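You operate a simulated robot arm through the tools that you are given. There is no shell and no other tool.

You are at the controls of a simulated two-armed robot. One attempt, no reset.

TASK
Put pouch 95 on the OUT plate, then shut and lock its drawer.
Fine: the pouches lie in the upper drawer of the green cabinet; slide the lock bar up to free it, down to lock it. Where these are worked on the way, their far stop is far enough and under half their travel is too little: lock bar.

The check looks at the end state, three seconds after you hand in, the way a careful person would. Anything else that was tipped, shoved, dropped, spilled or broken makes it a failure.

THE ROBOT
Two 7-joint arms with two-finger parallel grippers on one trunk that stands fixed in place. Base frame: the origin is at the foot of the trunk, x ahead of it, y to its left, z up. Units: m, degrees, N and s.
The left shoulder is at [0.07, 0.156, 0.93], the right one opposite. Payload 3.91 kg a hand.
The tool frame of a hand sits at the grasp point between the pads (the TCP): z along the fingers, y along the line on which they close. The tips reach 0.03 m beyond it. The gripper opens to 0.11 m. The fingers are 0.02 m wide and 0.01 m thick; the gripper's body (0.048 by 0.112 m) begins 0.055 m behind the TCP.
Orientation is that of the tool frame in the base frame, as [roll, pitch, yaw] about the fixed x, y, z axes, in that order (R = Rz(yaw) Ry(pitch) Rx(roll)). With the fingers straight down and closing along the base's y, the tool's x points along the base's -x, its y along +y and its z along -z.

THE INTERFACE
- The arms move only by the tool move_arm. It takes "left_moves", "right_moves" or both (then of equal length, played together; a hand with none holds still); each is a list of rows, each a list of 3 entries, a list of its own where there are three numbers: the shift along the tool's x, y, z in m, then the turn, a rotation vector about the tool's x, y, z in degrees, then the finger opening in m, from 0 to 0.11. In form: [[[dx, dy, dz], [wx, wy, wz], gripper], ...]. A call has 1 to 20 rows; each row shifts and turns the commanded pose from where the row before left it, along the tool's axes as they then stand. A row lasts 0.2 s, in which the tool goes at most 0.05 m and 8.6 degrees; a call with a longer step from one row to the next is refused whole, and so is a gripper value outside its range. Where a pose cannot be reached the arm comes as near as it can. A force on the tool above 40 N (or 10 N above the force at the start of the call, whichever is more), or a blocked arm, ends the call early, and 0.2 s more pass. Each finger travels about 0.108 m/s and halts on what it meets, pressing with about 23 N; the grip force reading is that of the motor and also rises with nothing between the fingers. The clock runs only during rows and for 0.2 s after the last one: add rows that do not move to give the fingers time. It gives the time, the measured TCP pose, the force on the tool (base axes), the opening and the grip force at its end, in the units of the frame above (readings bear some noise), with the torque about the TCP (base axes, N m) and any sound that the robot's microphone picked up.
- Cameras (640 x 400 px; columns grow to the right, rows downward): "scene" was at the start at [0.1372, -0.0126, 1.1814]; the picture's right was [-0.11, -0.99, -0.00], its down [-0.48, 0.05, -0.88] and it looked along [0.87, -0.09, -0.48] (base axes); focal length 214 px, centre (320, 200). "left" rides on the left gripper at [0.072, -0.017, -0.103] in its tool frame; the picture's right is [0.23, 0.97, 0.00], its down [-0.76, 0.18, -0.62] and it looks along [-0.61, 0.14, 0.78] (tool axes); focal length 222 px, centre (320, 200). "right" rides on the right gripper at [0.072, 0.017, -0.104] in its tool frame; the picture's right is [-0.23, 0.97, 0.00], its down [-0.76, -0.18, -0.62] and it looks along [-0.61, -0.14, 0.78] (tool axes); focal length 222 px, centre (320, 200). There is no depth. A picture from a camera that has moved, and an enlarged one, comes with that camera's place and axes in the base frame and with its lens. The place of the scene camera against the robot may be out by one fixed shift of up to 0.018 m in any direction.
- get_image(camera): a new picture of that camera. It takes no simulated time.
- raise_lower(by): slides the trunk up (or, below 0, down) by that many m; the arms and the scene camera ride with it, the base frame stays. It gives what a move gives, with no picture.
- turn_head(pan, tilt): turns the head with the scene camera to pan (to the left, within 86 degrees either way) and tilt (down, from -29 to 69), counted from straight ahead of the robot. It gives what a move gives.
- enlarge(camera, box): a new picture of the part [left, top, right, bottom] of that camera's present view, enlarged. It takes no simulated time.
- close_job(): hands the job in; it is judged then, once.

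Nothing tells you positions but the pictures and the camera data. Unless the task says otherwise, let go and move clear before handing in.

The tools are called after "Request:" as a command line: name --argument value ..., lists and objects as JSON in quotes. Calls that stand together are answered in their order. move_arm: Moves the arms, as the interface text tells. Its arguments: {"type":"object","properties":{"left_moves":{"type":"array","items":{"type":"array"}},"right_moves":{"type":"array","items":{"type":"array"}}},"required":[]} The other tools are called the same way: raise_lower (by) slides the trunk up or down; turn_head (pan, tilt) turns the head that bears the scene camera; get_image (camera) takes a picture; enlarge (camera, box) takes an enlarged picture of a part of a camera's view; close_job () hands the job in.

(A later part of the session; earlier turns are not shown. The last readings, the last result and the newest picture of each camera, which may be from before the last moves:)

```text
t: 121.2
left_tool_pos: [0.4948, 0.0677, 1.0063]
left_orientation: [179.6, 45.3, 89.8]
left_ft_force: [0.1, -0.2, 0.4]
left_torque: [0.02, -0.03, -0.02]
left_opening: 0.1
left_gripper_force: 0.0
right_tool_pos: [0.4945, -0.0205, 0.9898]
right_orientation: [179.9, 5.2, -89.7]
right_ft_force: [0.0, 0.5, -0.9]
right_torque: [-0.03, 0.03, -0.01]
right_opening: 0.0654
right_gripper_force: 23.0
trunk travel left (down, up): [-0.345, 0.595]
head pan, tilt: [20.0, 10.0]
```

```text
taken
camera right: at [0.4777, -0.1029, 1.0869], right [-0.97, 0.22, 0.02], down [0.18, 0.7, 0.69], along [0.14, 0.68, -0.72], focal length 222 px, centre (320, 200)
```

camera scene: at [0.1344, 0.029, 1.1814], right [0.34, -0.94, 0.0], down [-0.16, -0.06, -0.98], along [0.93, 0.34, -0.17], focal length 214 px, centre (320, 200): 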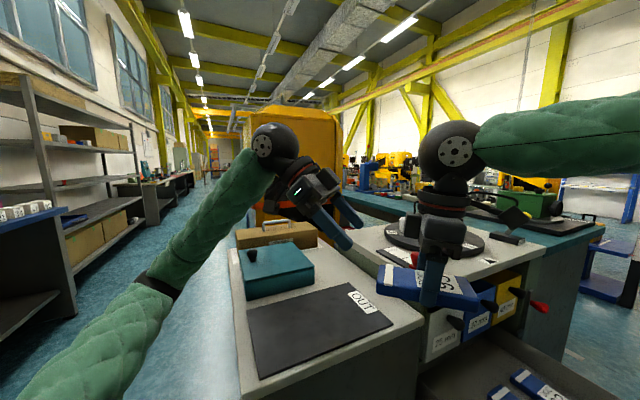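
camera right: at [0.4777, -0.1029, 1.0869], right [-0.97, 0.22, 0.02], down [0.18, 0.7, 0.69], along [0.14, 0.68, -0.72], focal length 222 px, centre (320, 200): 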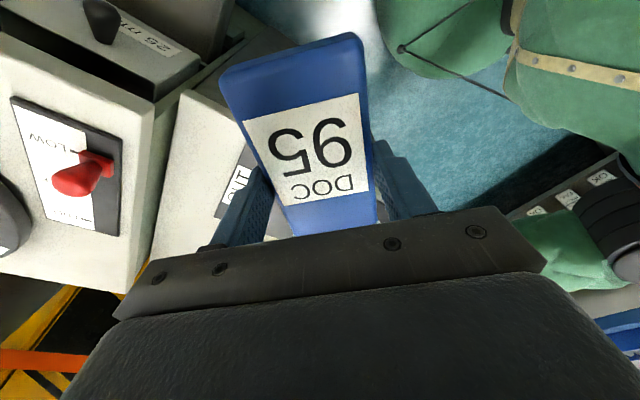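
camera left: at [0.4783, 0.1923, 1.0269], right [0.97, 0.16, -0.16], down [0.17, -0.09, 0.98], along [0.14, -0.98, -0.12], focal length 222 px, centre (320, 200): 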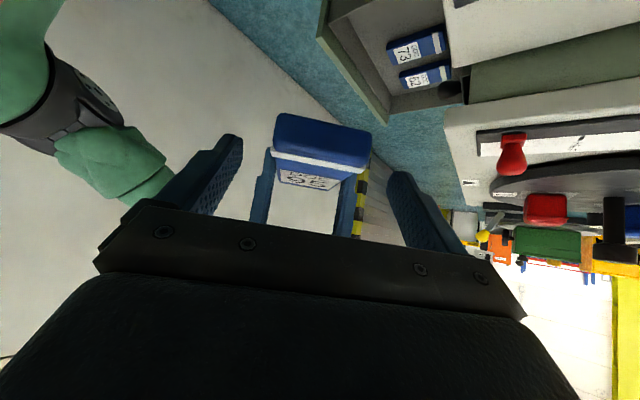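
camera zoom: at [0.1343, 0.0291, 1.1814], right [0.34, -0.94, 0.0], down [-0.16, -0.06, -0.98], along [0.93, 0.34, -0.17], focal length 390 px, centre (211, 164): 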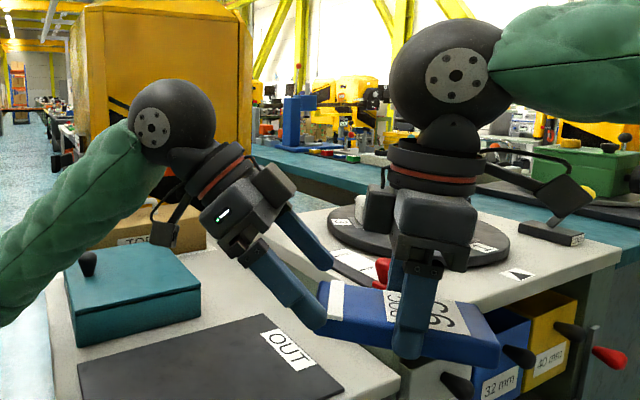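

Alignment looks right: the left fingers straddle the white-striped end. I'll advance the last 3 cm and close the left gripper while the right still holds.

Request:
move_arm --left_moves '[[[-0.0015, 0, 0.0165], [0, 0, 0], 0.1], [[-0.0015, 0, 0.0165], [0, 0, 0], 0.1], [[0, 0, 0], [0, 0, 0], 0.085], [[0, 0, 0], [0, 0, 0], 0.075], [[0, 0, 0], [0, 0, 0], 0.065], [[0, 0, 0], [0, 0, 0], 0.055], [[0, 0, 0], [0, 0, 0], 0.045], [[0, 0, 0], [0, 0, 0], 0.03], [[0, 0, 0], [0, 0, 0], 0.03]]'

Request:
enlarge --camera "scene" --box '[260, 110, 500, 330]'

Request:
get_image --camera "left"

```text
t: 123.2
left_tool_pos: [0.4959, 0.0418, 0.9834]
left_orientation: [179.5, 45.3, 89.7]
left_ft_force: [-26.1, 7.1, 0.2]
left_torque: [-0.04, 0.35, -0.91]
left_opening: 0.0656
left_gripper_force: 23.0
right_tool_pos: [0.4952, -0.0207, 0.99]
right_orientation: [-180.0, 5.3, -89.9]
right_ft_force: [27.0, -7.7, -0.9]
right_torque: [-0.06, -0.51, -0.77]
right_opening: 0.0654
right_gripper_force: 23.0
trunk travel left (down, up): [-0.345, 0.595]
head pan, tilt: [20.0, 10.0]
```

```text
1.82 times, centred on (380, 220) of scene
camera zoom: at [0.1341, 0.0293, 1.1814], right [0.34, -0.94, 0.0], down [-0.16, -0.06, -0.98], along [0.93, 0.34, -0.17], focal length 390 px, centre (211, 164)
```

zoom: 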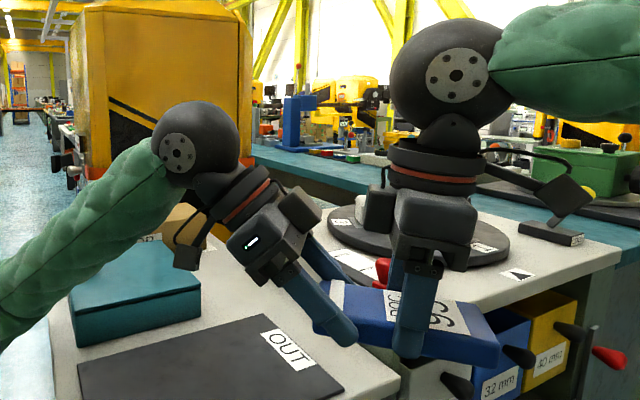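

```text
taken
camera left: at [0.4792, 0.1675, 1.0055], right [0.97, 0.16, -0.16], down [0.17, -0.09, 0.98], along [0.14, -0.98, -0.12], focal length 222 px, centre (320, 200)
```

left: 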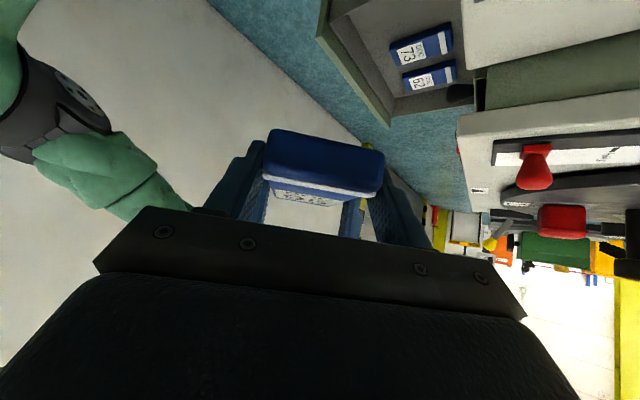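

Both hands hold the pouch, with a small sideways preload. I'll relax that by shifting the left hand 3 mm, then open the right hand.

Request:
move_arm --left_moves '[[[0, -0.0015, 0], [0, 0, 0], 0.03], [[0, -0.0015, 0], [0, 0, 0], 0.03], [[0, 0, 0], [0, 0, 0], 0.03]]'

```text
t: 124.0
left_tool_pos: [0.4937, 0.0418, 0.984]
left_orientation: [179.7, 45.3, 89.9]
left_ft_force: [1.2, 14.4, -5.4]
left_torque: [0.46, 0.02, -0.02]
left_opening: 0.0656
left_gripper_force: 22.3
right_tool_pos: [0.4924, -0.0197, 0.9897]
right_orientation: [180.0, 5.1, -89.8]
right_ft_force: [-1.4, -13.9, 3.9]
right_torque: [-0.16, -0.09, 0.06]
right_opening: 0.0653
right_gripper_force: 22.6
trunk travel left (down, up): [-0.345, 0.595]
head pan, tilt: [20.0, 10.0]
```

The sideways load is gone. I'll open the right gripper, keeping the left closed, then lift the right hand straight up and away.

Request:
move_arm --right_moves '[[[0, 0, 0], [0, 0, 0], 0.07], [[0, 0, 0], [0, 0, 0], 0.085], [[0, 0, 0], [0, 0, 0], 0.1], [[0, 0, 0], [0, 0, 0], 0.1]]' --left_moves '[[[0, 0, 0], [0, 0, 0], 0.03], [[0, 0, 0], [0, 0, 0], 0.03], [[0, 0, 0], [0, 0, 0], 0.03], [[0, 0, 0], [0, 0, 0], 0.03]]'

Request:
enlarge --camera "scene" --box '[260, 110, 500, 330]'

```text
t: 125.0
left_tool_pos: [0.4934, 0.0426, 0.985]
left_orientation: [179.6, 45.3, 89.6]
left_ft_force: [0.4, 0.9, 0.4]
left_torque: [0.03, -0.01, 0.02]
left_opening: 0.0656
left_gripper_force: 23.0
right_tool_pos: [0.4949, -0.0203, 0.9907]
right_orientation: [-180.0, 5.2, -89.7]
right_ft_force: [-0.1, 1.4, -0.1]
right_torque: [0.01, 0.0, 0.03]
right_opening: 0.1
right_gripper_force: 0.0
trunk travel left (down, up): [-0.345, 0.595]
head pan, tilt: [20.0, 10.0]
```

```text
1.82 times, centred on (380, 220) of scene
camera zoom: at [0.1341, 0.0293, 1.1814], right [0.34, -0.94, 0.0], down [-0.16, -0.06, -0.98], along [0.93, 0.34, -0.17], focal length 390 px, centre (211, 164)
```

zoom: 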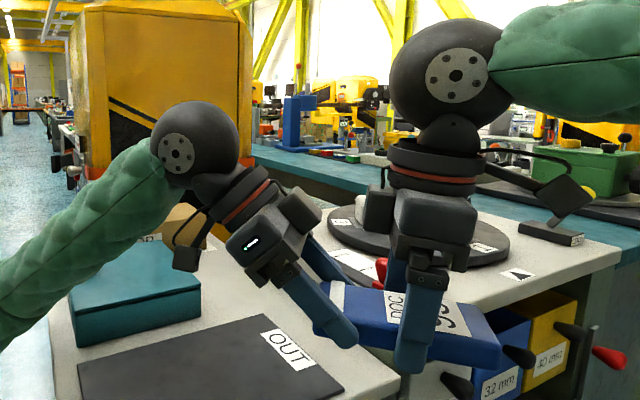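

The left hand holds the pouch alone, level. I'll raise the right hand clear and move it away to the right.

Request:
move_arm --right_moves '[[[-0.0018, 0, -0.02], [0, 0, 0], 0.1], [[-0.0026, 0, -0.03], [0, 0, 0], 0.1], [[-0.0026, 0, -0.03], [0, 0, 0], 0.1], [[0.035, 0, -0.01], [0, 0, 0], 0.1], [[0.04, 0, -0.005], [0, 0, 0], 0.1], [[0.04, 0, -0.005], [0, 0, 0], 0.1], [[0.04, 0, -0.005], [0, 0, 0], 0.1], [[0.04, 0, -0.005], [0, 0, 0], 0.1]]'

Request:
turn_head --pan 15 --tilt 30

Request:
get_image --camera "scene"

Request:
get_image --camera "left"

```text
t: 126.8
left_tool_pos: [0.4921, 0.0415, 0.9843]
left_orientation: [179.5, 45.3, 89.7]
left_ft_force: [0.8, -0.1, -0.8]
left_torque: [0.07, -0.03, 0.04]
left_opening: 0.0656
left_gripper_force: 23.0
right_tool_pos: [0.4946, -0.2181, 1.0814]
right_orientation: [179.9, 5.3, -89.8]
right_ft_force: [0.0, 0.1, -0.1]
right_torque: [-0.02, 0.0, 0.02]
right_opening: 0.1
right_gripper_force: 0.0
trunk travel left (down, up): [-0.345, 0.595]
head pan, tilt: [20.0, 10.0]
```

```text
t: 127.7
left_tool_pos: [0.4937, 0.0412, 0.9838]
left_orientation: [179.7, 45.2, 89.7]
left_ft_force: [0.5, -0.4, -0.2]
left_torque: [0.02, -0.03, 0.0]
left_opening: 0.0657
left_gripper_force: 23.2
right_tool_pos: [0.4947, -0.2165, 1.0827]
right_orientation: [179.9, 5.2, -89.7]
right_ft_force: [-0.6, 0.3, -0.4]
right_torque: [0.02, 0.0, 0.01]
right_opening: 0.1001
right_gripper_force: 0.0
trunk travel left (down, up): [-0.345, 0.595]
head pan, tilt: [15.0, 30.0]
```

```text
taken
camera scene: at [0.134, 0.0208, 1.1492], right [0.26, -0.97, 0.0], down [-0.48, -0.13, -0.87], along [0.84, 0.22, -0.5], focal length 214 px, centre (320, 200)
```

scene: 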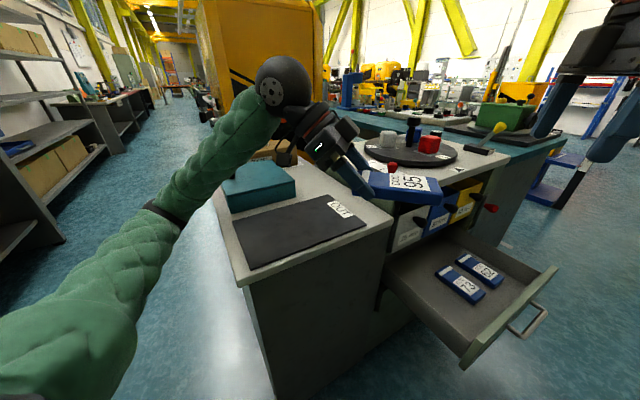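

```text
taken
camera left: at [0.4764, 0.1671, 1.0056], right [0.97, 0.16, -0.16], down [0.17, -0.09, 0.98], along [0.14, -0.98, -0.12], focal length 222 px, centre (320, 200)
```

left: 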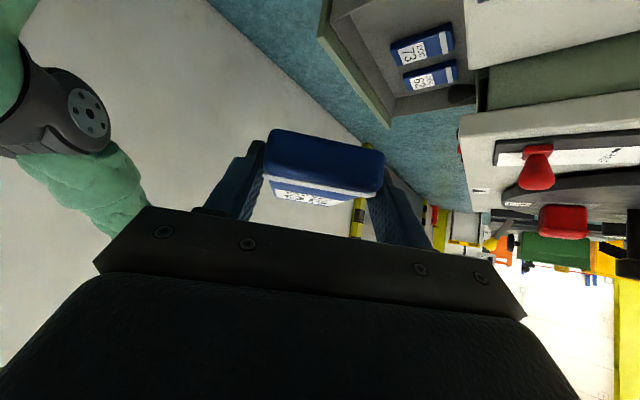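

The left hand carries pouch 95 level. I'll rotate it toward the plate's long direction and move it above the plate centre.

Request:
move_arm --left_moves '[[[-0.0142, 0, -0.0141], [0, 0, 0], 0.03], [[0, 0, 0], [-5.33, 0, -5.28], 0.03], [[0, 0, 0], [-5.33, 0, -5.28], 0.03], [[0, 0, 0], [-5.33, 0, -5.28], 0.03], [[0, 0, 0], [-5.33, 0, -5.28], 0.03], [[0.0183, 0.0227, -0.0185], [0, 0, 0], 0.03], [[0.0183, 0.0227, -0.0185], [0, 0, 0], 0.03], [[0.0183, 0.0227, -0.0185], [0, 0, 0], 0.03], [[0.0183, 0.0227, -0.0185], [0, 0, 0], 0.03], [[0.0183, 0.0227, -0.0185], [0, 0, 0], 0.03], [[0.0183, 0.0227, -0.0185], [0, 0, 0], 0.03]]'

Request:
get_image --camera "scene"

Request:
get_image --camera "left"

```text
t: 130.1
left_tool_pos: [0.5313, 0.2477, 1.0068]
left_orientation: [179.7, 45.5, 119.7]
left_ft_force: [0.2, 0.1, -0.4]
left_torque: [0.03, 0.06, 0.0]
left_opening: 0.0655
left_gripper_force: 23.0
right_tool_pos: [0.4938, -0.2166, 1.0821]
right_orientation: [-180.0, 5.1, -89.8]
right_ft_force: [-0.5, -0.1, -0.2]
right_torque: [-0.01, -0.01, 0.0]
right_opening: 0.0999
right_gripper_force: 0.1
trunk travel left (down, up): [-0.345, 0.595]
head pan, tilt: [15.0, 30.0]
```

```text
taken
camera scene: at [0.1337, 0.0212, 1.1492], right [0.26, -0.97, 0.0], down [-0.48, -0.13, -0.87], along [0.84, 0.22, -0.5], focal length 214 px, centre (320, 200)
```

scene: 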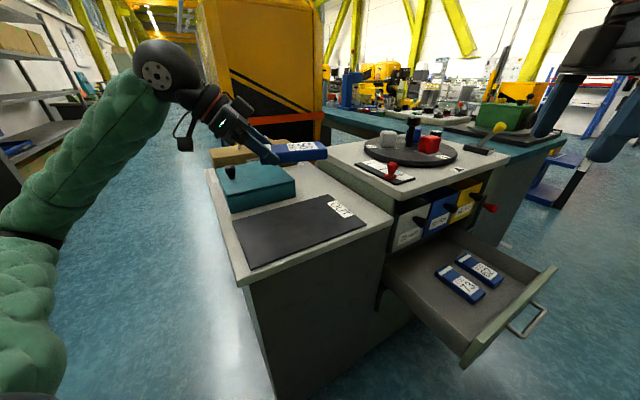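

```text
taken
camera left: at [0.4555, 0.3469, 1.0273], right [0.76, 0.62, -0.16], down [0.19, 0.01, 0.98], along [0.61, -0.78, -0.11], focal length 222 px, centre (320, 200)
```

left: 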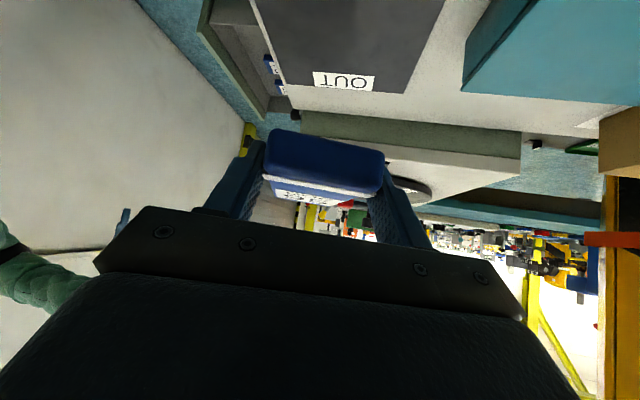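

The pouch is right above the plate centre. I'll lower it to just above the plate.

Request:
move_arm --left_moves '[[[0.0213, 0, 0.0211], [0, 0, 0], 0.03], [[0.0213, 0, 0.0211], [0, 0, 0], 0.03], [[0.0213, 0, 0.0211], [0, 0, 0], 0.03], [[0.0213, 0, 0.0211], [0, 0, 0], 0.03], [[0.0142, 0, 0.0141], [0, 0, 0], 0.03]]'

Request:
enlarge --camera "scene" --box '[180, 90, 400, 290]'

Request:
get_image --camera "left"

```text
t: 131.2
left_tool_pos: [0.5325, 0.245, 0.8652]
left_orientation: [179.5, 45.5, 119.8]
left_ft_force: [0.3, 1.3, -1.6]
left_torque: [0.04, 0.03, -0.01]
left_opening: 0.0658
left_gripper_force: 23.4
right_tool_pos: [0.4942, -0.2167, 1.0818]
right_orientation: [-180.0, 5.1, -89.8]
right_ft_force: [0.3, -0.9, -0.6]
right_torque: [0.01, 0.0, -0.01]
right_opening: 0.1
right_gripper_force: 0.1
trunk travel left (down, up): [-0.345, 0.595]
head pan, tilt: [15.0, 30.0]
```

```text
2.00 times, centred on (290, 190) of scene
camera zoom: at [0.1339, 0.0211, 1.1491], right [0.26, -0.97, 0.0], down [-0.48, -0.13, -0.87], along [0.84, 0.22, -0.5], focal length 429 px, centre (380, 220)
```

zoom: 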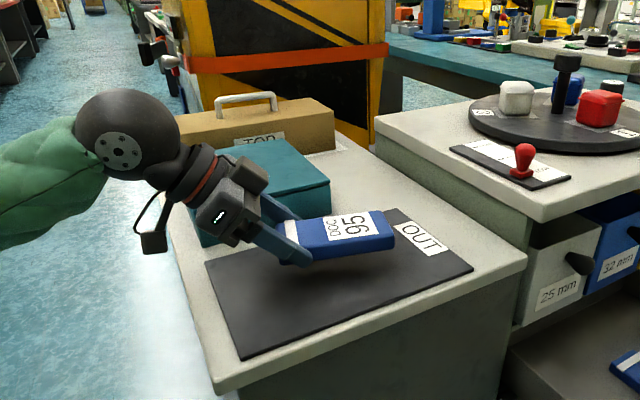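

```text
taken
camera left: at [0.4554, 0.3451, 0.8856], right [0.76, 0.63, -0.16], down [0.19, 0.01, 0.98], along [0.62, -0.78, -0.11], focal length 222 px, centre (320, 200)
```

left: 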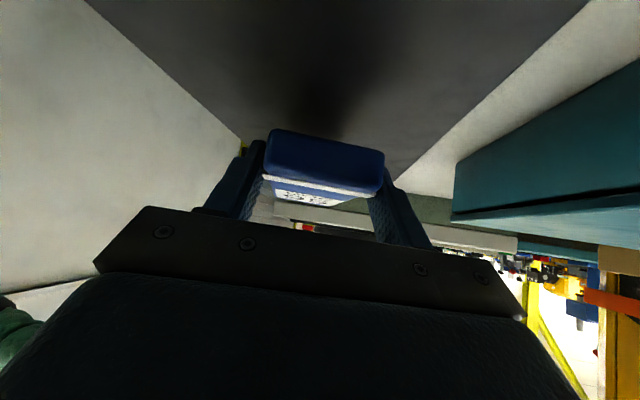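

Clear of the teal box by about 7 cm, and centred over the plate. I'll lower the last couple of centimetres in small steps until I feel contact.

Request:
move_arm --left_moves '[[[0.0043, 0, 0.0042], [0, 0, 0], 0.03], [[0.0043, 0, 0.0042], [0, 0, 0], 0.03], [[0.0028, 0, 0.0028], [0, 0, 0], 0.03], [[0, 0, 0], [0, 0, 0], 0.03]]'

Request:
enlarge --camera "scene" --box '[230, 140, 390, 280]'

```text
t: 132.2
left_tool_pos: [0.5332, 0.2457, 0.8492]
left_orientation: [179.6, 45.5, 119.8]
left_ft_force: [0.4, 0.7, -0.9]
left_torque: [0.06, -0.03, -0.01]
left_opening: 0.0654
left_gripper_force: 22.7
right_tool_pos: [0.495, -0.2152, 1.0815]
right_orientation: [179.9, 5.3, -89.8]
right_ft_force: [0.5, -0.1, 0.5]
right_torque: [-0.03, 0.01, 0.01]
right_opening: 0.1
right_gripper_force: 0.1
trunk travel left (down, up): [-0.345, 0.595]
head pan, tilt: [15.0, 30.0]
```

```text
2.86 times, centred on (310, 210) of scene
camera zoom: at [0.1339, 0.0209, 1.1491], right [0.26, -0.97, 0.0], down [-0.48, -0.13, -0.87], along [0.84, 0.22, -0.5], focal length 613 px, centre (349, 171)
```

zoom: 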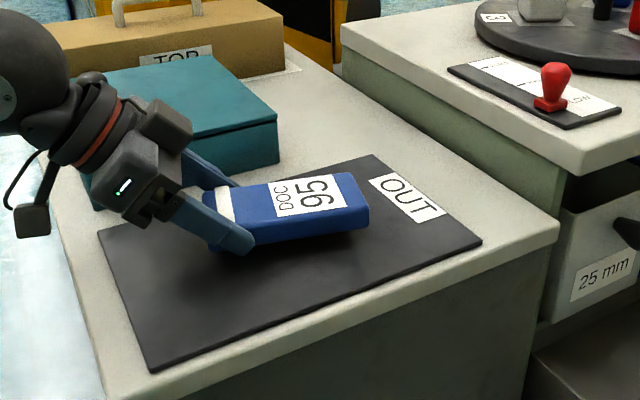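

Request:
move_arm --left_moves '[[[0.0021, 0, 0.0021], [0, 0, 0], 0.03], [[0, 0, 0], [0, 0, 0], 0.03]]'

Request:
move_arm --left_moves '[[[0.0021, 0, 0.0021], [0, 0, 0], 0.03], [[0, 0, 0], [0, 0, 0], 0.03]]'

```text
t: 132.8
left_tool_pos: [0.5323, 0.2452, 0.8448]
left_orientation: [179.8, 45.5, 119.7]
left_ft_force: [0.8, -0.2, -1.8]
left_torque: [0.08, 0.05, -0.01]
left_opening: 0.0656
left_gripper_force: 23.4
right_tool_pos: [0.4953, -0.217, 1.082]
right_orientation: [-180.0, 5.2, -89.9]
right_ft_force: [0.0, 0.3, 1.0]
right_torque: [0.0, 0.0, -0.02]
right_opening: 0.0997
right_gripper_force: 0.1
trunk travel left (down, up): [-0.345, 0.595]
head pan, tilt: [15.0, 30.0]
```

```text
t: 133.4
left_tool_pos: [0.5329, 0.2455, 0.8421]
left_orientation: [179.6, 45.4, 119.8]
left_ft_force: [-0.8, -0.5, -0.6]
left_torque: [0.05, 0.06, 0.0]
left_opening: 0.0659
left_gripper_force: 23.2
right_tool_pos: [0.4936, -0.2156, 1.0828]
right_orientation: [-180.0, 5.3, -89.8]
right_ft_force: [-0.3, 0.1, -1.4]
right_torque: [-0.01, -0.02, 0.01]
right_opening: 0.1001
right_gripper_force: 0.1
trunk travel left (down, up): [-0.345, 0.595]
head pan, tilt: [15.0, 30.0]
```

Request:
move_arm --left_moves '[[[0.0021, 0, 0.0021], [0, 0, 0], 0.03], [[0, 0, 0], [0, 0, 0], 0.03]]'

Request:
move_arm --left_moves '[[[0.0021, 0, 0.0021], [0, 0, 0], 0.03], [[0, 0, 0], [0, 0, 0], 0.03]]'

Request:
enlarge --camera "scene" --box '[230, 140, 390, 280]'

```text
t: 134.1
left_tool_pos: [0.5329, 0.2456, 0.8393]
left_orientation: [179.5, 45.4, 119.8]
left_ft_force: [-0.3, -0.5, -1.1]
left_torque: [0.08, 0.05, 0.03]
left_opening: 0.0655
left_gripper_force: 23.0
right_tool_pos: [0.4943, -0.2157, 1.0826]
right_orientation: [-180.0, 5.2, -89.8]
right_ft_force: [0.2, 0.4, 0.1]
right_torque: [0.02, 0.03, 0.02]
right_opening: 0.1001
right_gripper_force: 0.0
trunk travel left (down, up): [-0.345, 0.595]
head pan, tilt: [15.0, 30.0]
```

```text
t: 134.7
left_tool_pos: [0.5316, 0.245, 0.8368]
left_orientation: [179.6, 45.5, 119.8]
left_ft_force: [-0.4, 0.2, -1.6]
left_torque: [0.05, 0.0, -0.02]
left_opening: 0.0654
left_gripper_force: 22.5
right_tool_pos: [0.4939, -0.2168, 1.0822]
right_orientation: [180.0, 5.2, -89.8]
right_ft_force: [0.3, -0.3, 0.2]
right_torque: [-0.03, 0.01, -0.01]
right_opening: 0.0999
right_gripper_force: 0.0
trunk travel left (down, up): [-0.345, 0.595]
head pan, tilt: [15.0, 30.0]
```

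```text
2.86 times, centred on (310, 210) of scene
camera zoom: at [0.1339, 0.0209, 1.1491], right [0.26, -0.97, 0.0], down [-0.48, -0.13, -0.87], along [0.84, 0.22, -0.5], focal length 613 px, centre (349, 171)
```

zoom: 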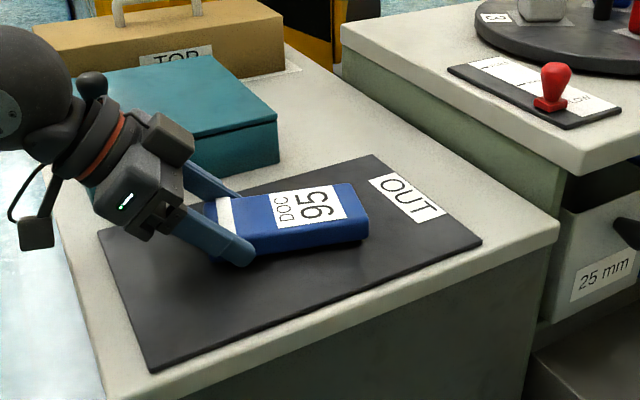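

Not touching yet. I'll continue in 3 mm steps.

Request:
move_arm --left_moves '[[[0.0021, 0, 0.0021], [0, 0, 0], 0.03], [[0, 0, 0], [0, 0, 0], 0.03]]'

Request:
move_arm --left_moves '[[[0.0021, 0, 0.0021], [0, 0, 0], 0.03], [[0, 0, 0], [0, 0, 0], 0.03]]'

```text
t: 135.2
left_tool_pos: [0.532, 0.245, 0.8345]
left_orientation: [179.6, 45.4, 119.8]
left_ft_force: [1.5, 1.5, 10.3]
left_torque: [-0.21, 0.27, -0.13]
left_opening: 0.0656
left_gripper_force: 23.0
right_tool_pos: [0.4947, -0.2159, 1.0821]
right_orientation: [-180.0, 5.2, -89.8]
right_ft_force: [-0.1, 0.6, -0.1]
right_torque: [0.01, 0.01, 0.02]
right_opening: 0.0999
right_gripper_force: 0.0
trunk travel left (down, up): [-0.345, 0.595]
head pan, tilt: [15.0, 30.0]
```

```text
t: 135.8
left_tool_pos: [0.5329, 0.2452, 0.8347]
left_orientation: [179.3, 45.9, 119.6]
left_ft_force: [-3.8, 1.4, 18.5]
left_torque: [-0.54, 0.6, -0.4]
left_opening: 0.0658
left_gripper_force: 22.8
right_tool_pos: [0.4925, -0.2171, 1.0822]
right_orientation: [180.0, 5.3, -89.8]
right_ft_force: [0.3, -1.3, 0.9]
right_torque: [-0.03, 0.01, -0.01]
right_opening: 0.0997
right_gripper_force: 0.0
trunk travel left (down, up): [-0.345, 0.595]
head pan, tilt: [15.0, 30.0]
stopped in row 2 (left hand): the force on the tool passed its limit at 42 N (the readings are from after the stop); the commanded pose is now the measured one
```

Contact with the plate. I'll ease up 1 mm, open, and withdraw along the approach line.

Request:
move_arm --left_moves '[[[-0.001, 0, -0.001], [0, 0, 0], 0.03], [[0, 0, 0], [0, 0, 0], 0.065], [[0, 0, 0], [0, 0, 0], 0.08], [[0, 0, 0], [0, 0, 0], 0.09], [[0, 0, 0], [0, 0, 0], 0.09]]'

Request:
enlarge --camera "scene" --box '[230, 140, 390, 280]'

```text
t: 137.1
left_tool_pos: [0.5332, 0.2452, 0.8352]
left_orientation: [179.4, 45.7, 119.6]
left_ft_force: [14.3, 16.1, 29.6]
left_torque: [-0.47, 0.39, 0.13]
left_opening: 0.0798
left_gripper_force: 0.0
right_tool_pos: [0.4938, -0.2158, 1.0849]
right_orientation: [180.0, 5.1, -89.8]
right_ft_force: [-0.9, 0.0, 0.4]
right_torque: [-0.02, 0.01, -0.01]
right_opening: 0.1002
right_gripper_force: 0.0
trunk travel left (down, up): [-0.345, 0.595]
head pan, tilt: [15.0, 30.0]
```

```text
2.86 times, centred on (310, 210) of scene
camera zoom: at [0.1336, 0.0215, 1.1493], right [0.26, -0.97, 0.0], down [-0.48, -0.13, -0.87], along [0.84, 0.22, -0.5], focal length 613 px, centre (349, 171)
```

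zoom: 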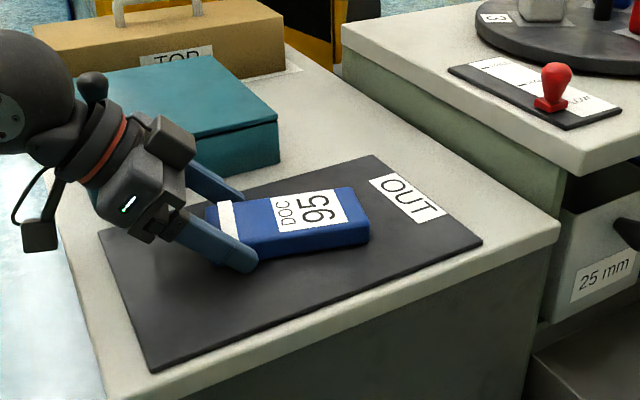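

Request:
move_arm --left_moves '[[[-0.003, 0, -0.003], [0, 0, 0], 0.09], [[0, 0, 0], [0, 0, 0], 0.09], [[0, 0, 0], [0, 0, 0], 0.09]]'

Request:
enlarge --camera "scene" --box '[230, 140, 390, 280]'

Request:
get_image --camera "left"

```text
t: 137.8
left_tool_pos: [0.5317, 0.2448, 0.8378]
left_orientation: [179.5, 45.8, 119.7]
left_ft_force: [-0.4, -0.3, 0.3]
left_torque: [-0.01, 0.0, -0.01]
left_opening: 0.0901
left_gripper_force: 0.1
right_tool_pos: [0.4934, -0.2172, 1.0823]
right_orientation: [180.0, 5.2, -89.8]
right_ft_force: [0.2, 0.2, 0.1]
right_torque: [0.0, -0.04, -0.03]
right_opening: 0.1
right_gripper_force: 0.1
trunk travel left (down, up): [-0.345, 0.595]
head pan, tilt: [15.0, 30.0]
```

```text
2.86 times, centred on (310, 210) of scene
camera zoom: at [0.1337, 0.0207, 1.149], right [0.26, -0.97, 0.0], down [-0.48, -0.13, -0.87], along [0.84, 0.22, -0.5], focal length 613 px, centre (349, 171)
```

zoom: 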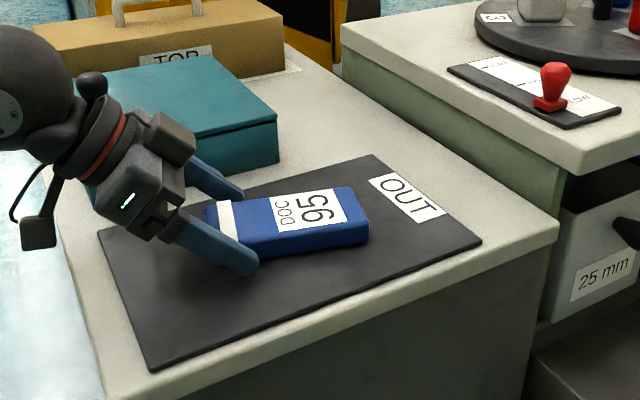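

```text
taken
camera left: at [0.4563, 0.3438, 0.8578], right [0.76, 0.63, -0.16], down [0.19, 0.01, 0.98], along [0.62, -0.78, -0.11], focal length 222 px, centre (320, 200)
```

left: 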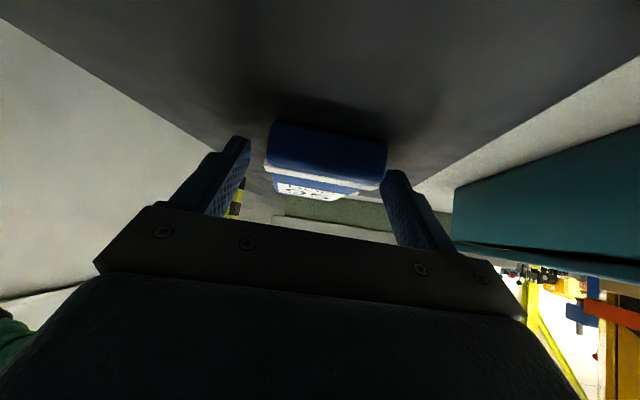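

The pouch is lying flat on the plate. I'll withdraw the left hand along its approach line and up.

Request:
move_arm --left_moves '[[[0, 0, -0.02], [0, 0, 0], 0.09], [[0, 0, -0.035], [0, 0, 0], 0.09], [[0, 0, -0.04], [0, 0, 0], 0.09], [[-0.02, 0, -0.03], [0, 0, 0], 0.09], [[-0.025, 0, -0.025], [0, 0, 0], 0.09], [[-0.025, 0, -0.025], [0, 0, 0], 0.09], [[-0.025, 0, -0.025], [0, 0, 0], 0.09]]'

Request:
get_image --camera "scene"

Request:
enlarge --camera "scene" --box '[200, 140, 380, 280]'

```text
t: 139.4
left_tool_pos: [0.4921, 0.3091, 1.0447]
left_orientation: [179.4, 45.6, 119.7]
left_ft_force: [0.2, 0.0, -0.1]
left_torque: [0.01, 0.0, -0.03]
left_opening: 0.0902
left_gripper_force: 0.0
right_tool_pos: [0.4948, -0.2161, 1.0818]
right_orientation: [180.0, 5.2, -89.8]
right_ft_force: [0.4, 0.3, -0.4]
right_torque: [0.01, -0.01, -0.01]
right_opening: 0.1001
right_gripper_force: 0.1
trunk travel left (down, up): [-0.345, 0.595]
head pan, tilt: [15.0, 30.0]
```

```text
taken
camera scene: at [0.1338, 0.0207, 1.1491], right [0.26, -0.97, 0.0], down [-0.48, -0.13, -0.87], along [0.84, 0.22, -0.5], focal length 214 px, centre (320, 200)
```

scene: 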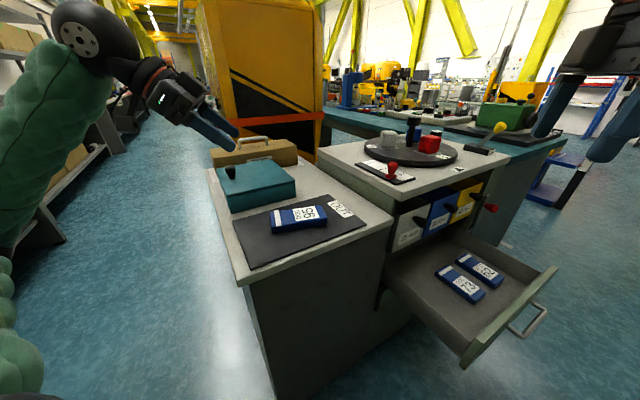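

```text
2.86 times, centred on (290, 210) of scene
camera zoom: at [0.1338, 0.0207, 1.1491], right [0.26, -0.97, 0.0], down [-0.48, -0.13, -0.87], along [0.84, 0.22, -0.5], focal length 613 px, centre (406, 171)
```

zoom: 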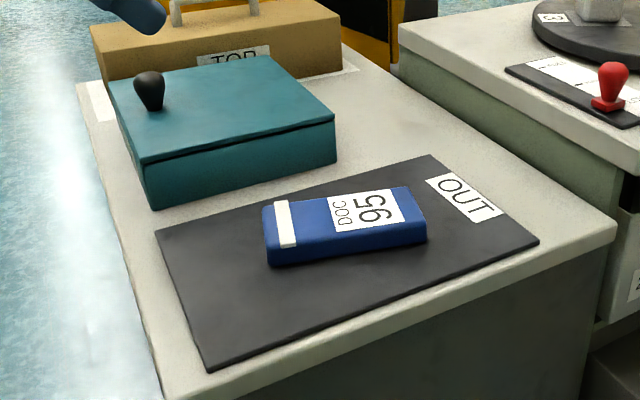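

Pouch 95 sits flat in the middle of the OUT plate. Now the drawer: I'll move the right hand out in front of it, turn to face the handle and level the tool.

Request:
move_arm --right_moves '[[[0.041, -0.0057, -0.0037], [0, 0, 0], 0.08], [[0.041, -0.0057, -0.0037], [0, 0, 0], 0.06], [[0.041, -0.0057, -0.0037], [0, 0, 0], 0.06], [[0.041, -0.0057, -0.0037], [0, 0, 0], 0.06], [[0.041, -0.0057, -0.0037], [0, 0, 0], 0.06], [[0.041, -0.0057, -0.0037], [0, 0, 0], 0.06], [[0.041, -0.0057, -0.0037], [0, 0, 0], 0.06], [[0, 0, 0], [0.67, 0, 7.47], 0.06], [[0, 0, 0], [0.67, 0, 7.47], 0.06], [[0, 0, 0], [0.67, 0, 7.47], 0.06], [[0, 0, 0], [0.67, 0, 7.47], 0.06], [[0, 0, 0], [0.67, 0, 7.47], 0.06], [[0, 0, 0], [0.67, 0, 7.47], 0.06], [[0, 0, 0.03], [0, -8.5, 0], 0.06], [[0, 0, 0.03], [0, -8.5, 0], 0.06], [[0.0, 0, 0], [0, -8.5, 0], 0.06], [[0, 0, 0], [0, -8.5, 0], 0.06], [[0, 0, 0], [0, -8.5, 0], 0.06], [[0, 0, 0], [0, -8.5, 0], 0.06], [[0, 0, 0], [0, -8.5, 0], 0.06]]'

Request:
move_arm --right_moves '[[[0, 0, 0], [0, -8.5, 0], 0.06], [[0, 0, 0], [0, -8.5, 0], 0.06], [[0, 0, 0], [0, -8.3, 0], 0.06], [[0, 0, 0], [0, 0, -8.2], 0.06], [[0, 0, 0], [0, 0, -8.2], 0.06], [[0, 0, 0], [0, 0, -8.2], 0.06], [[0, 0, 0], [0, 0, -8.2], 0.06], [[0, 0, 0], [0, 0, -8.2], 0.06], [[0, 0, 0], [0, 0, -8.2], 0.06], [[0, 0, 0], [0, 0, -8.2], 0.06], [[0, 0, 0], [0, 0, -8.2], 0.06], [[0, 0, 0], [0, 0, -8.2], 0.06], [[0, 0, 0], [0, 0, -8.2], 0.06], [[0, 0, 0], [0, 0, -8.0], 0.06]]'

Request:
turn_head --pan -20 --tilt 35

Request:
get_image --camera "scene"

```text
t: 143.7
left_tool_pos: [0.4913, 0.3087, 1.044]
left_orientation: [179.4, 45.7, 119.7]
left_ft_force: [0.4, -0.8, -0.2]
left_torque: [0.0, -0.01, 0.01]
left_opening: 0.0899
left_gripper_force: 0.1
right_tool_pos: [0.5421, -0.4979, 1.0206]
right_orientation: [179.8, 64.8, -134.9]
right_ft_force: [1.1, 0.6, 0.3]
right_torque: [0.02, -0.01, -0.02]
right_opening: 0.0599
right_gripper_force: 0.0
trunk travel left (down, up): [-0.345, 0.595]
head pan, tilt: [15.0, 30.0]
```

```text
t: 146.7
left_tool_pos: [0.4917, 0.3088, 1.0441]
left_orientation: [179.6, 45.6, 119.7]
left_ft_force: [-0.4, -0.6, -0.2]
left_torque: [0.04, 0.01, -0.01]
left_opening: 0.09
left_gripper_force: 0.0
right_tool_pos: [0.5422, -0.4979, 1.0236]
right_orientation: [-90.1, -0.1, -44.9]
right_ft_force: [1.2, 0.3, 1.5]
right_torque: [-0.02, 0.01, 0.01]
right_opening: 0.0598
right_gripper_force: 0.0
trunk travel left (down, up): [-0.345, 0.595]
head pan, tilt: [15.0, 30.0]
```

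```text
t: 147.7
left_tool_pos: [0.4915, 0.3085, 1.0437]
left_orientation: [179.6, 45.7, 119.9]
left_ft_force: [-0.6, 0.1, -0.8]
left_torque: [-0.01, 0.03, 0.04]
left_opening: 0.0897
left_gripper_force: 0.0
right_tool_pos: [0.5413, -0.4981, 1.0238]
right_orientation: [-90.0, 0.1, -44.8]
right_ft_force: [0.3, -0.1, 0.5]
right_torque: [0.0, -0.01, 0.0]
right_opening: 0.0601
right_gripper_force: 0.1
trunk travel left (down, up): [-0.345, 0.595]
head pan, tilt: [-20.0, 35.0]
```

```text
taken
camera scene: at [0.1293, -0.0326, 1.1413], right [-0.34, -0.94, 0.0], down [-0.54, 0.2, -0.82], along [0.77, -0.28, -0.57], focal length 214 px, centre (320, 200)
```

scene: 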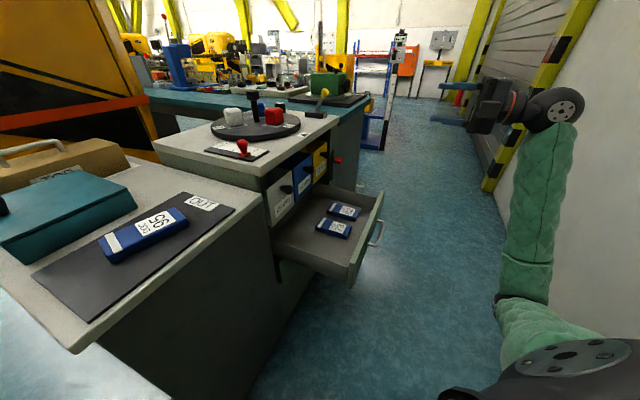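

I'll descend to handle height.

Request:
move_arm --right_moves '[[[0, 0.042, 0], [0, 0, 0], 0.06], [[0, 0.042, 0], [0, 0, 0], 0.06], [[0, 0.042, 0], [0, 0, 0], 0.06], [[0, 0.042, 0], [0, 0, 0], 0.06], [[0, 0.042, 0], [0, 0, 0], 0.06], [[0, 0.042, 0], [0, 0, 0], 0.06], [[0, 0.042, 0], [0, 0, 0], 0.06], [[0, 0.042, 0], [0, 0, 0], 0.06], [[0, 0.042, 0], [0, 0, 0], 0.06], [[0, 0.042, 0], [0, 0, 0], 0.06], [[0, 0.039, 0], [0, 0, 0], 0.06]]'

Request:
get_image --camera "right"

```text
t: 150.1
left_tool_pos: [0.4914, 0.3094, 1.0454]
left_orientation: [179.5, 45.7, 119.7]
left_ft_force: [0.1, 0.6, 0.3]
left_torque: [0.0, 0.0, -0.02]
left_opening: 0.09
left_gripper_force: 0.1
right_tool_pos: [0.539, -0.4996, 0.5606]
right_orientation: [-90.1, 0.1, -44.8]
right_ft_force: [0.8, 0.3, -0.6]
right_torque: [-0.02, -0.03, 0.0]
right_opening: 0.0602
right_gripper_force: 0.1
trunk travel left (down, up): [-0.345, 0.595]
head pan, tilt: [-20.0, 35.0]
```

```text
taken
camera right: at [0.5167, -0.6258, 0.5443], right [-0.16, 0.16, -0.97], down [-0.98, 0.09, 0.18], along [0.12, 0.98, 0.14], focal length 222 px, centre (320, 200)
```

right: 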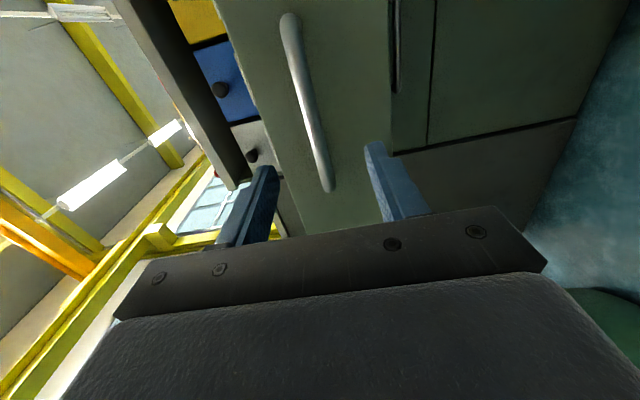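

Request:
move_arm --right_moves '[[[0, -0.0045, 0.025], [0, 0, 0], 0.06], [[0, 0, 0.025], [0, 0, 0], 0.06], [[0, 0, 0.025], [0, 0, 0], 0.06], [[0, 0, 0.014], [0, 0, 0], 0.06], [[0, 0, 0], [0, 0, 0], 0.03], [[0, 0, 0], [0, 0, 0], 0.0], [[0, 0, 0], [0, 0, 0], 0.0], [[0, 0, 0], [0, 0, 0], 0.0]]'

```text
t: 151.9
left_tool_pos: [0.4934, 0.3097, 1.0444]
left_orientation: [179.4, 45.7, 119.7]
left_ft_force: [0.0, 0.3, 0.2]
left_torque: [0.03, -0.02, -0.01]
left_opening: 0.0898
left_gripper_force: 0.0
right_tool_pos: [0.6051, -0.435, 0.5654]
right_orientation: [-90.1, 0.1, -44.8]
right_ft_force: [-4.3, 5.1, -17.7]
right_torque: [-0.04, -0.2, -0.91]
right_opening: 0.0138
right_gripper_force: 45.8
trunk travel left (down, up): [-0.345, 0.595]
head pan, tilt: [-20.0, 35.0]
```

The handle is gripped. I'll push the drawer in smoothly.

Request:
move_arm --right_moves '[[[0, 0.002, 0.01], [0, 0, 0], 0.0], [[0, 0, 0.02], [0, 0, 0], 0.0], [[0, 0, 0.02], [0, 0, 0], 0.0], [[0, 0, 0.02], [0, 0, 0], 0.0], [[0, 0, 0.02], [0, 0, 0], 0.0], [[0, 0, 0.02], [0, 0, 0], 0.0], [[0, 0, 0.02], [0, 0, 0], 0.0]]'

Request:
get_image --camera "scene"

```text
t: 153.5
left_tool_pos: [0.4922, 0.3093, 1.0439]
left_orientation: [179.4, 45.6, 119.7]
left_ft_force: [-0.1, -0.4, -0.1]
left_torque: [-0.01, 0.0, -0.02]
left_opening: 0.0898
left_gripper_force: 0.0
right_tool_pos: [0.696, -0.3438, 0.5646]
right_orientation: [-90.2, 0.2, -44.7]
right_ft_force: [-7.0, 7.2, -19.3]
right_torque: [-0.16, -0.16, 0.32]
right_opening: 0.0137
right_gripper_force: 44.9
trunk travel left (down, up): [-0.345, 0.595]
head pan, tilt: [-20.0, 35.0]
```

```text
taken
camera scene: at [0.1299, -0.0327, 1.1409], right [-0.34, -0.94, 0.0], down [-0.54, 0.2, -0.82], along [0.77, -0.28, -0.57], focal length 214 px, centre (320, 200)
```

scene: 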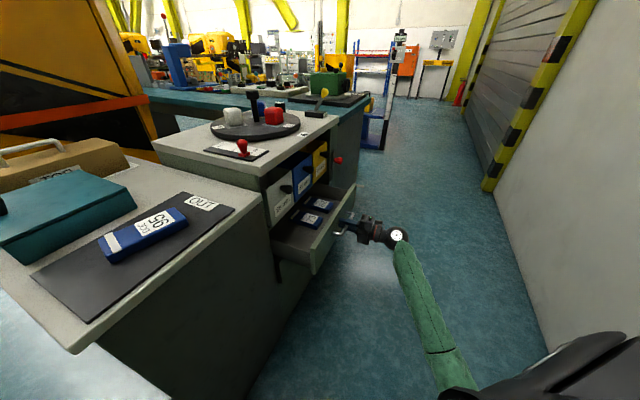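

The drawer is sliding in. I'll continue toward closed, slowing near the end.

Request:
move_arm --right_moves '[[[0, 0.002, 0.02], [0, 0, 0], 0.0], [[0, 0, 0.02], [0, 0, 0], 0.0], [[0, 0, 0.02], [0, 0, 0], 0.0], [[0, 0, 0.02], [0, 0, 0], 0.0], [[0, 0, 0.02], [0, 0, 0], 0.0], [[0, 0, 0.02], [0, 0, 0], 0.0], [[0, 0, 0.01], [0, 0, 0], 0.0], [[0, 0, 0.008], [0, 0, 0], 0.0], [[0, 0, 0.006], [0, 0, 0], 0.0], [[0, 0, 0.005], [0, 0, 0], 0.0]]'

Request:
get_image --camera "right"

Request:
enlarge --camera "scene" --box '[240, 120, 420, 280]'

```text
t: 155.7
left_tool_pos: [0.4928, 0.3092, 1.0445]
left_orientation: [179.3, 45.7, 119.8]
left_ft_force: [-0.5, -0.6, 0.0]
left_torque: [0.0, -0.02, -0.01]
left_opening: 0.0898
left_gripper_force: 0.1
right_tool_pos: [0.8015, -0.2384, 0.5654]
right_orientation: [-89.8, -0.1, -45.0]
right_ft_force: [27.4, -23.6, 16.4]
right_torque: [-0.02, 0.07, 0.11]
right_opening: 0.0138
right_gripper_force: 44.8
trunk travel left (down, up): [-0.345, 0.595]
head pan, tilt: [-20.0, 35.0]
```

```text
taken
camera right: at [0.779, -0.364, 0.548], right [-0.16, 0.16, -0.97], down [-0.98, 0.1, 0.18], along [0.12, 0.98, 0.14], focal length 222 px, centre (320, 200)
```

right: 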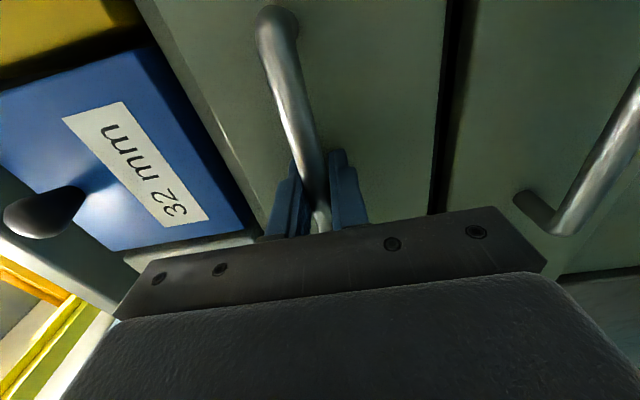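

```text
2.50 times, centred on (330, 200) of scene
camera zoom: at [0.1294, -0.0334, 1.1416], right [-0.34, -0.94, 0.0], down [-0.54, 0.2, -0.82], along [0.77, -0.28, -0.57], focal length 536 px, centre (295, 200)
```

zoom: 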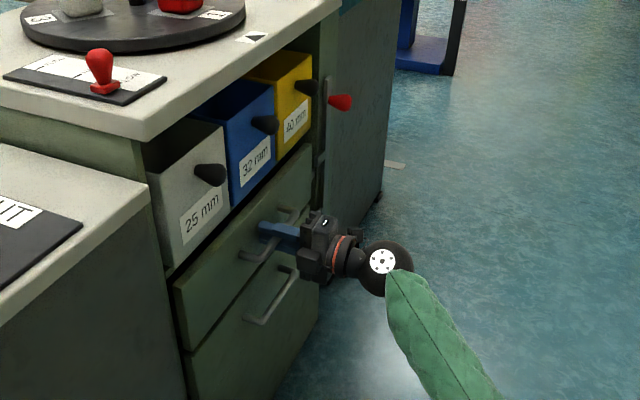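

It's nearly closed. I'll relieve the sideways load and press the last few millimetres until it stops.

Request:
move_arm --right_moves '[[[0.004, 0.002, 0.0], [0, 0, 0], 0.0], [[0, 0, 0.003], [0, 0, 0], 0.0], [[0, 0, 0.003], [0, 0, 0], 0.0], [[0, 0, 0.003], [0, 0, 0], 0.0]]'

Request:
get_image --camera "right"

```text
t: 156.5
left_tool_pos: [0.4894, 0.3078, 1.0462]
left_orientation: [179.2, 45.8, 119.5]
left_ft_force: [-0.6, 0.2, 0.9]
left_torque: [-0.02, -0.06, 0.01]
left_opening: 0.0898
left_gripper_force: 0.0
right_tool_pos: [0.8019, -0.2363, 0.565]
right_orientation: [-89.9, -0.1, -44.7]
right_ft_force: [-52.3, -21.9, 12.5]
right_torque: [0.12, 0.51, 0.09]
right_opening: 0.0139
right_gripper_force: 44.6
trunk travel left (down, up): [-0.345, 0.595]
head pan, tilt: [-20.0, 35.0]
stopped in row 4 (right hand): the force on the tool passed its limit at 56 N (the readings are from after the stop); the commanded pose is now the measured one
```

```text
taken
camera right: at [0.7812, -0.3623, 0.5481], right [-0.16, 0.16, -0.97], down [-0.98, 0.09, 0.17], along [0.12, 0.98, 0.14], focal length 222 px, centre (320, 200)
```

right: 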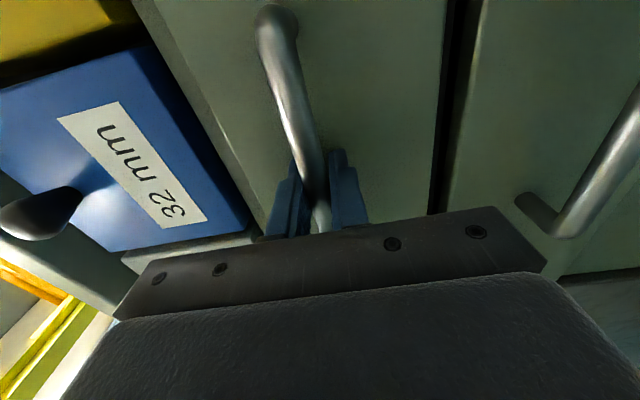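

A hard stop at about 52 N inward, so the drawer is fully closed. I'll release and back away, then check that it stays flush.

Request:
move_arm --right_moves '[[[0, 0, -0.001], [0, 0, 0], 0.03], [[0, 0, 0], [0, 0, 0], 0.06], [[0, 0, 0], [0, 0, 0], 0.06], [[0, 0, -0.03], [0, 0, 0], 0.06], [[0, 0, -0.03], [0, 0, 0], 0.06], [[0, 0, -0.03], [0, 0, 0], 0.06], [[0, 0, -0.03], [0, 0, 0], 0.04], [[0.02, 0, -0.03], [0, 0, 0], 0.02], [[0.03, -0.02, -0.02], [0, 0, 0], 0.0], [[0.03, -0.02, 0], [0, 0, 0], 0.0]]'

Request:
get_image --camera "right"

Request:
enlarge --camera "scene" --box '[240, 120, 420, 280]'

```text
t: 156.9
left_tool_pos: [0.4868, 0.3099, 1.0482]
left_orientation: [179.0, 45.8, 119.5]
left_ft_force: [-0.9, 1.7, 0.5]
left_torque: [0.02, 0.03, 0.05]
left_opening: 0.0904
left_gripper_force: 0.0
right_tool_pos: [0.8042, -0.2369, 0.5754]
right_orientation: [-89.3, -0.6, -44.8]
right_ft_force: [-59.6, -34.2, 42.2]
right_torque: [-0.26, 0.12, 0.02]
right_opening: 0.0384
right_gripper_force: 0.1
trunk travel left (down, up): [-0.345, 0.595]
head pan, tilt: [-20.0, 35.0]
stopped in row 2 (right hand): the force on the tool passed its limit at 75 N (the readings are from after the stop); the commanded pose is now the measured one
```

```text
taken
camera right: at [0.7819, -0.3632, 0.5579], right [-0.15, 0.16, -0.98], down [-0.98, 0.09, 0.16], along [0.12, 0.98, 0.14], focal length 222 px, centre (320, 200)
```

right: 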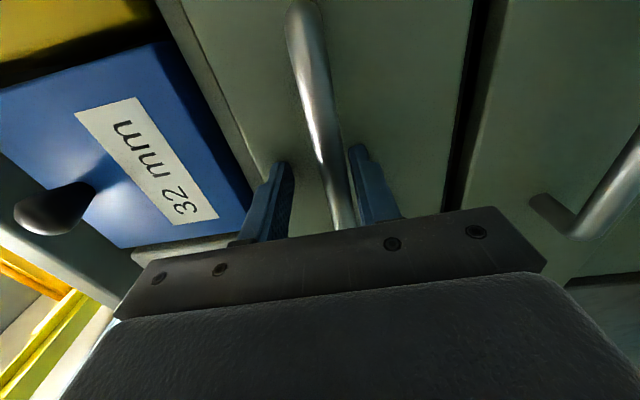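

```text
2.50 times, centred on (330, 200) of scene
camera zoom: at [0.123, -0.0331, 1.1428], right [-0.34, -0.94, 0.0], down [-0.53, 0.2, -0.82], along [0.77, -0.28, -0.57], focal length 536 px, centre (295, 200)
```

zoom: 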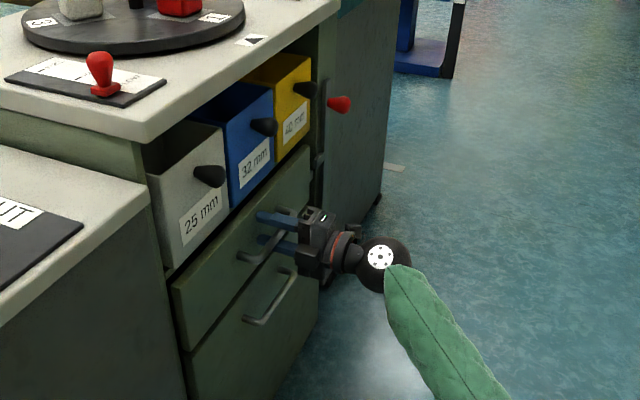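

The fingertips are pressing on the panel. I'll back straight out to unload them.

Request:
move_arm --right_moves '[[[0, 0, -0.01], [0, 0, 0], 0.04], [[0, 0, -0.01], [0, 0, 0], 0.05]]'

```text
t: 157.5
left_tool_pos: [0.493, 0.3084, 1.0433]
left_orientation: [179.5, 45.7, 119.6]
left_ft_force: [-0.6, 0.1, 0.9]
left_torque: [0.03, 0.02, 0.0]
left_opening: 0.09
left_gripper_force: 0.1
right_tool_pos: [0.7914, -0.251, 0.5625]
right_orientation: [-90.1, -0.1, -44.6]
right_ft_force: [-0.1, -0.5, 0.1]
right_torque: [0.0, 0.02, -0.02]
right_opening: 0.0499
right_gripper_force: 0.1
trunk travel left (down, up): [-0.345, 0.595]
head pan, tilt: [-20.0, 35.0]
```

Unloaded. Now I'll back away and look at the drawer and bar.

Request:
move_arm --right_moves '[[[0, 0, -0.03], [0, 0, 0], 0.06], [[0, 0, -0.03], [0, 0, 0], 0.06], [[0, 0, -0.03], [0, 0, 0], 0.06], [[0.02, -0.02, -0.02], [0, 0, 0], 0.03], [[0.03, -0.03, 0], [0, 0, 0], 0.0], [[0.03, -0.03, 0], [0, 0, 0], 0.0]]'

Request:
get_image --camera "right"

Request:
enlarge --camera "scene" --box '[240, 120, 420, 280]'

```text
t: 158.9
left_tool_pos: [0.4917, 0.3097, 1.0452]
left_orientation: [179.4, 45.8, 119.8]
left_ft_force: [0.5, 0.0, -0.1]
left_torque: [0.02, 0.02, 0.0]
left_opening: 0.0901
left_gripper_force: 0.1
right_tool_pos: [0.7725, -0.3859, 0.6414]
right_orientation: [-90.0, 0.0, -44.6]
right_ft_force: [-0.7, -1.3, 0.1]
right_torque: [0.01, 0.02, -0.04]
right_opening: 0.0
right_gripper_force: 23.0
trunk travel left (down, up): [-0.345, 0.595]
head pan, tilt: [-20.0, 35.0]
```

```text
taken
camera right: at [0.7514, -0.5113, 0.6242], right [-0.16, 0.16, -0.97], down [-0.98, 0.09, 0.18], along [0.12, 0.98, 0.14], focal length 222 px, centre (320, 200)
```

right: 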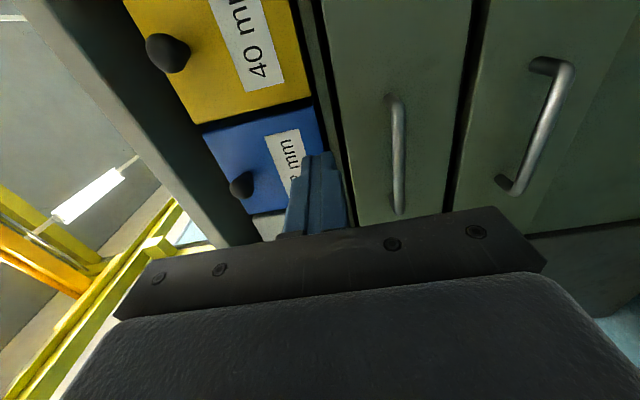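

```text
2.50 times, centred on (330, 200) of scene
camera zoom: at [0.1291, -0.0326, 1.1412], right [-0.34, -0.94, 0.0], down [-0.54, 0.2, -0.82], along [0.77, -0.28, -0.57], focal length 536 px, centre (295, 200)
```

zoom: 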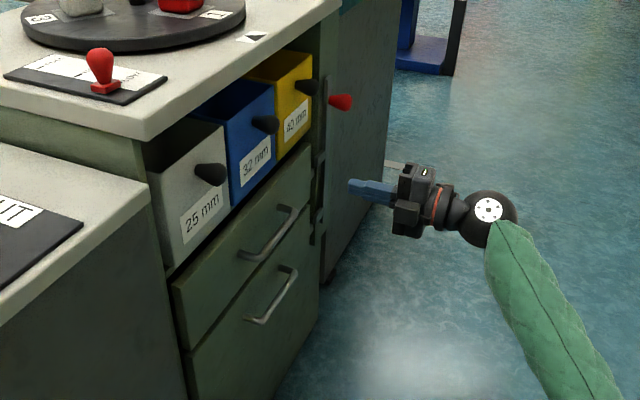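

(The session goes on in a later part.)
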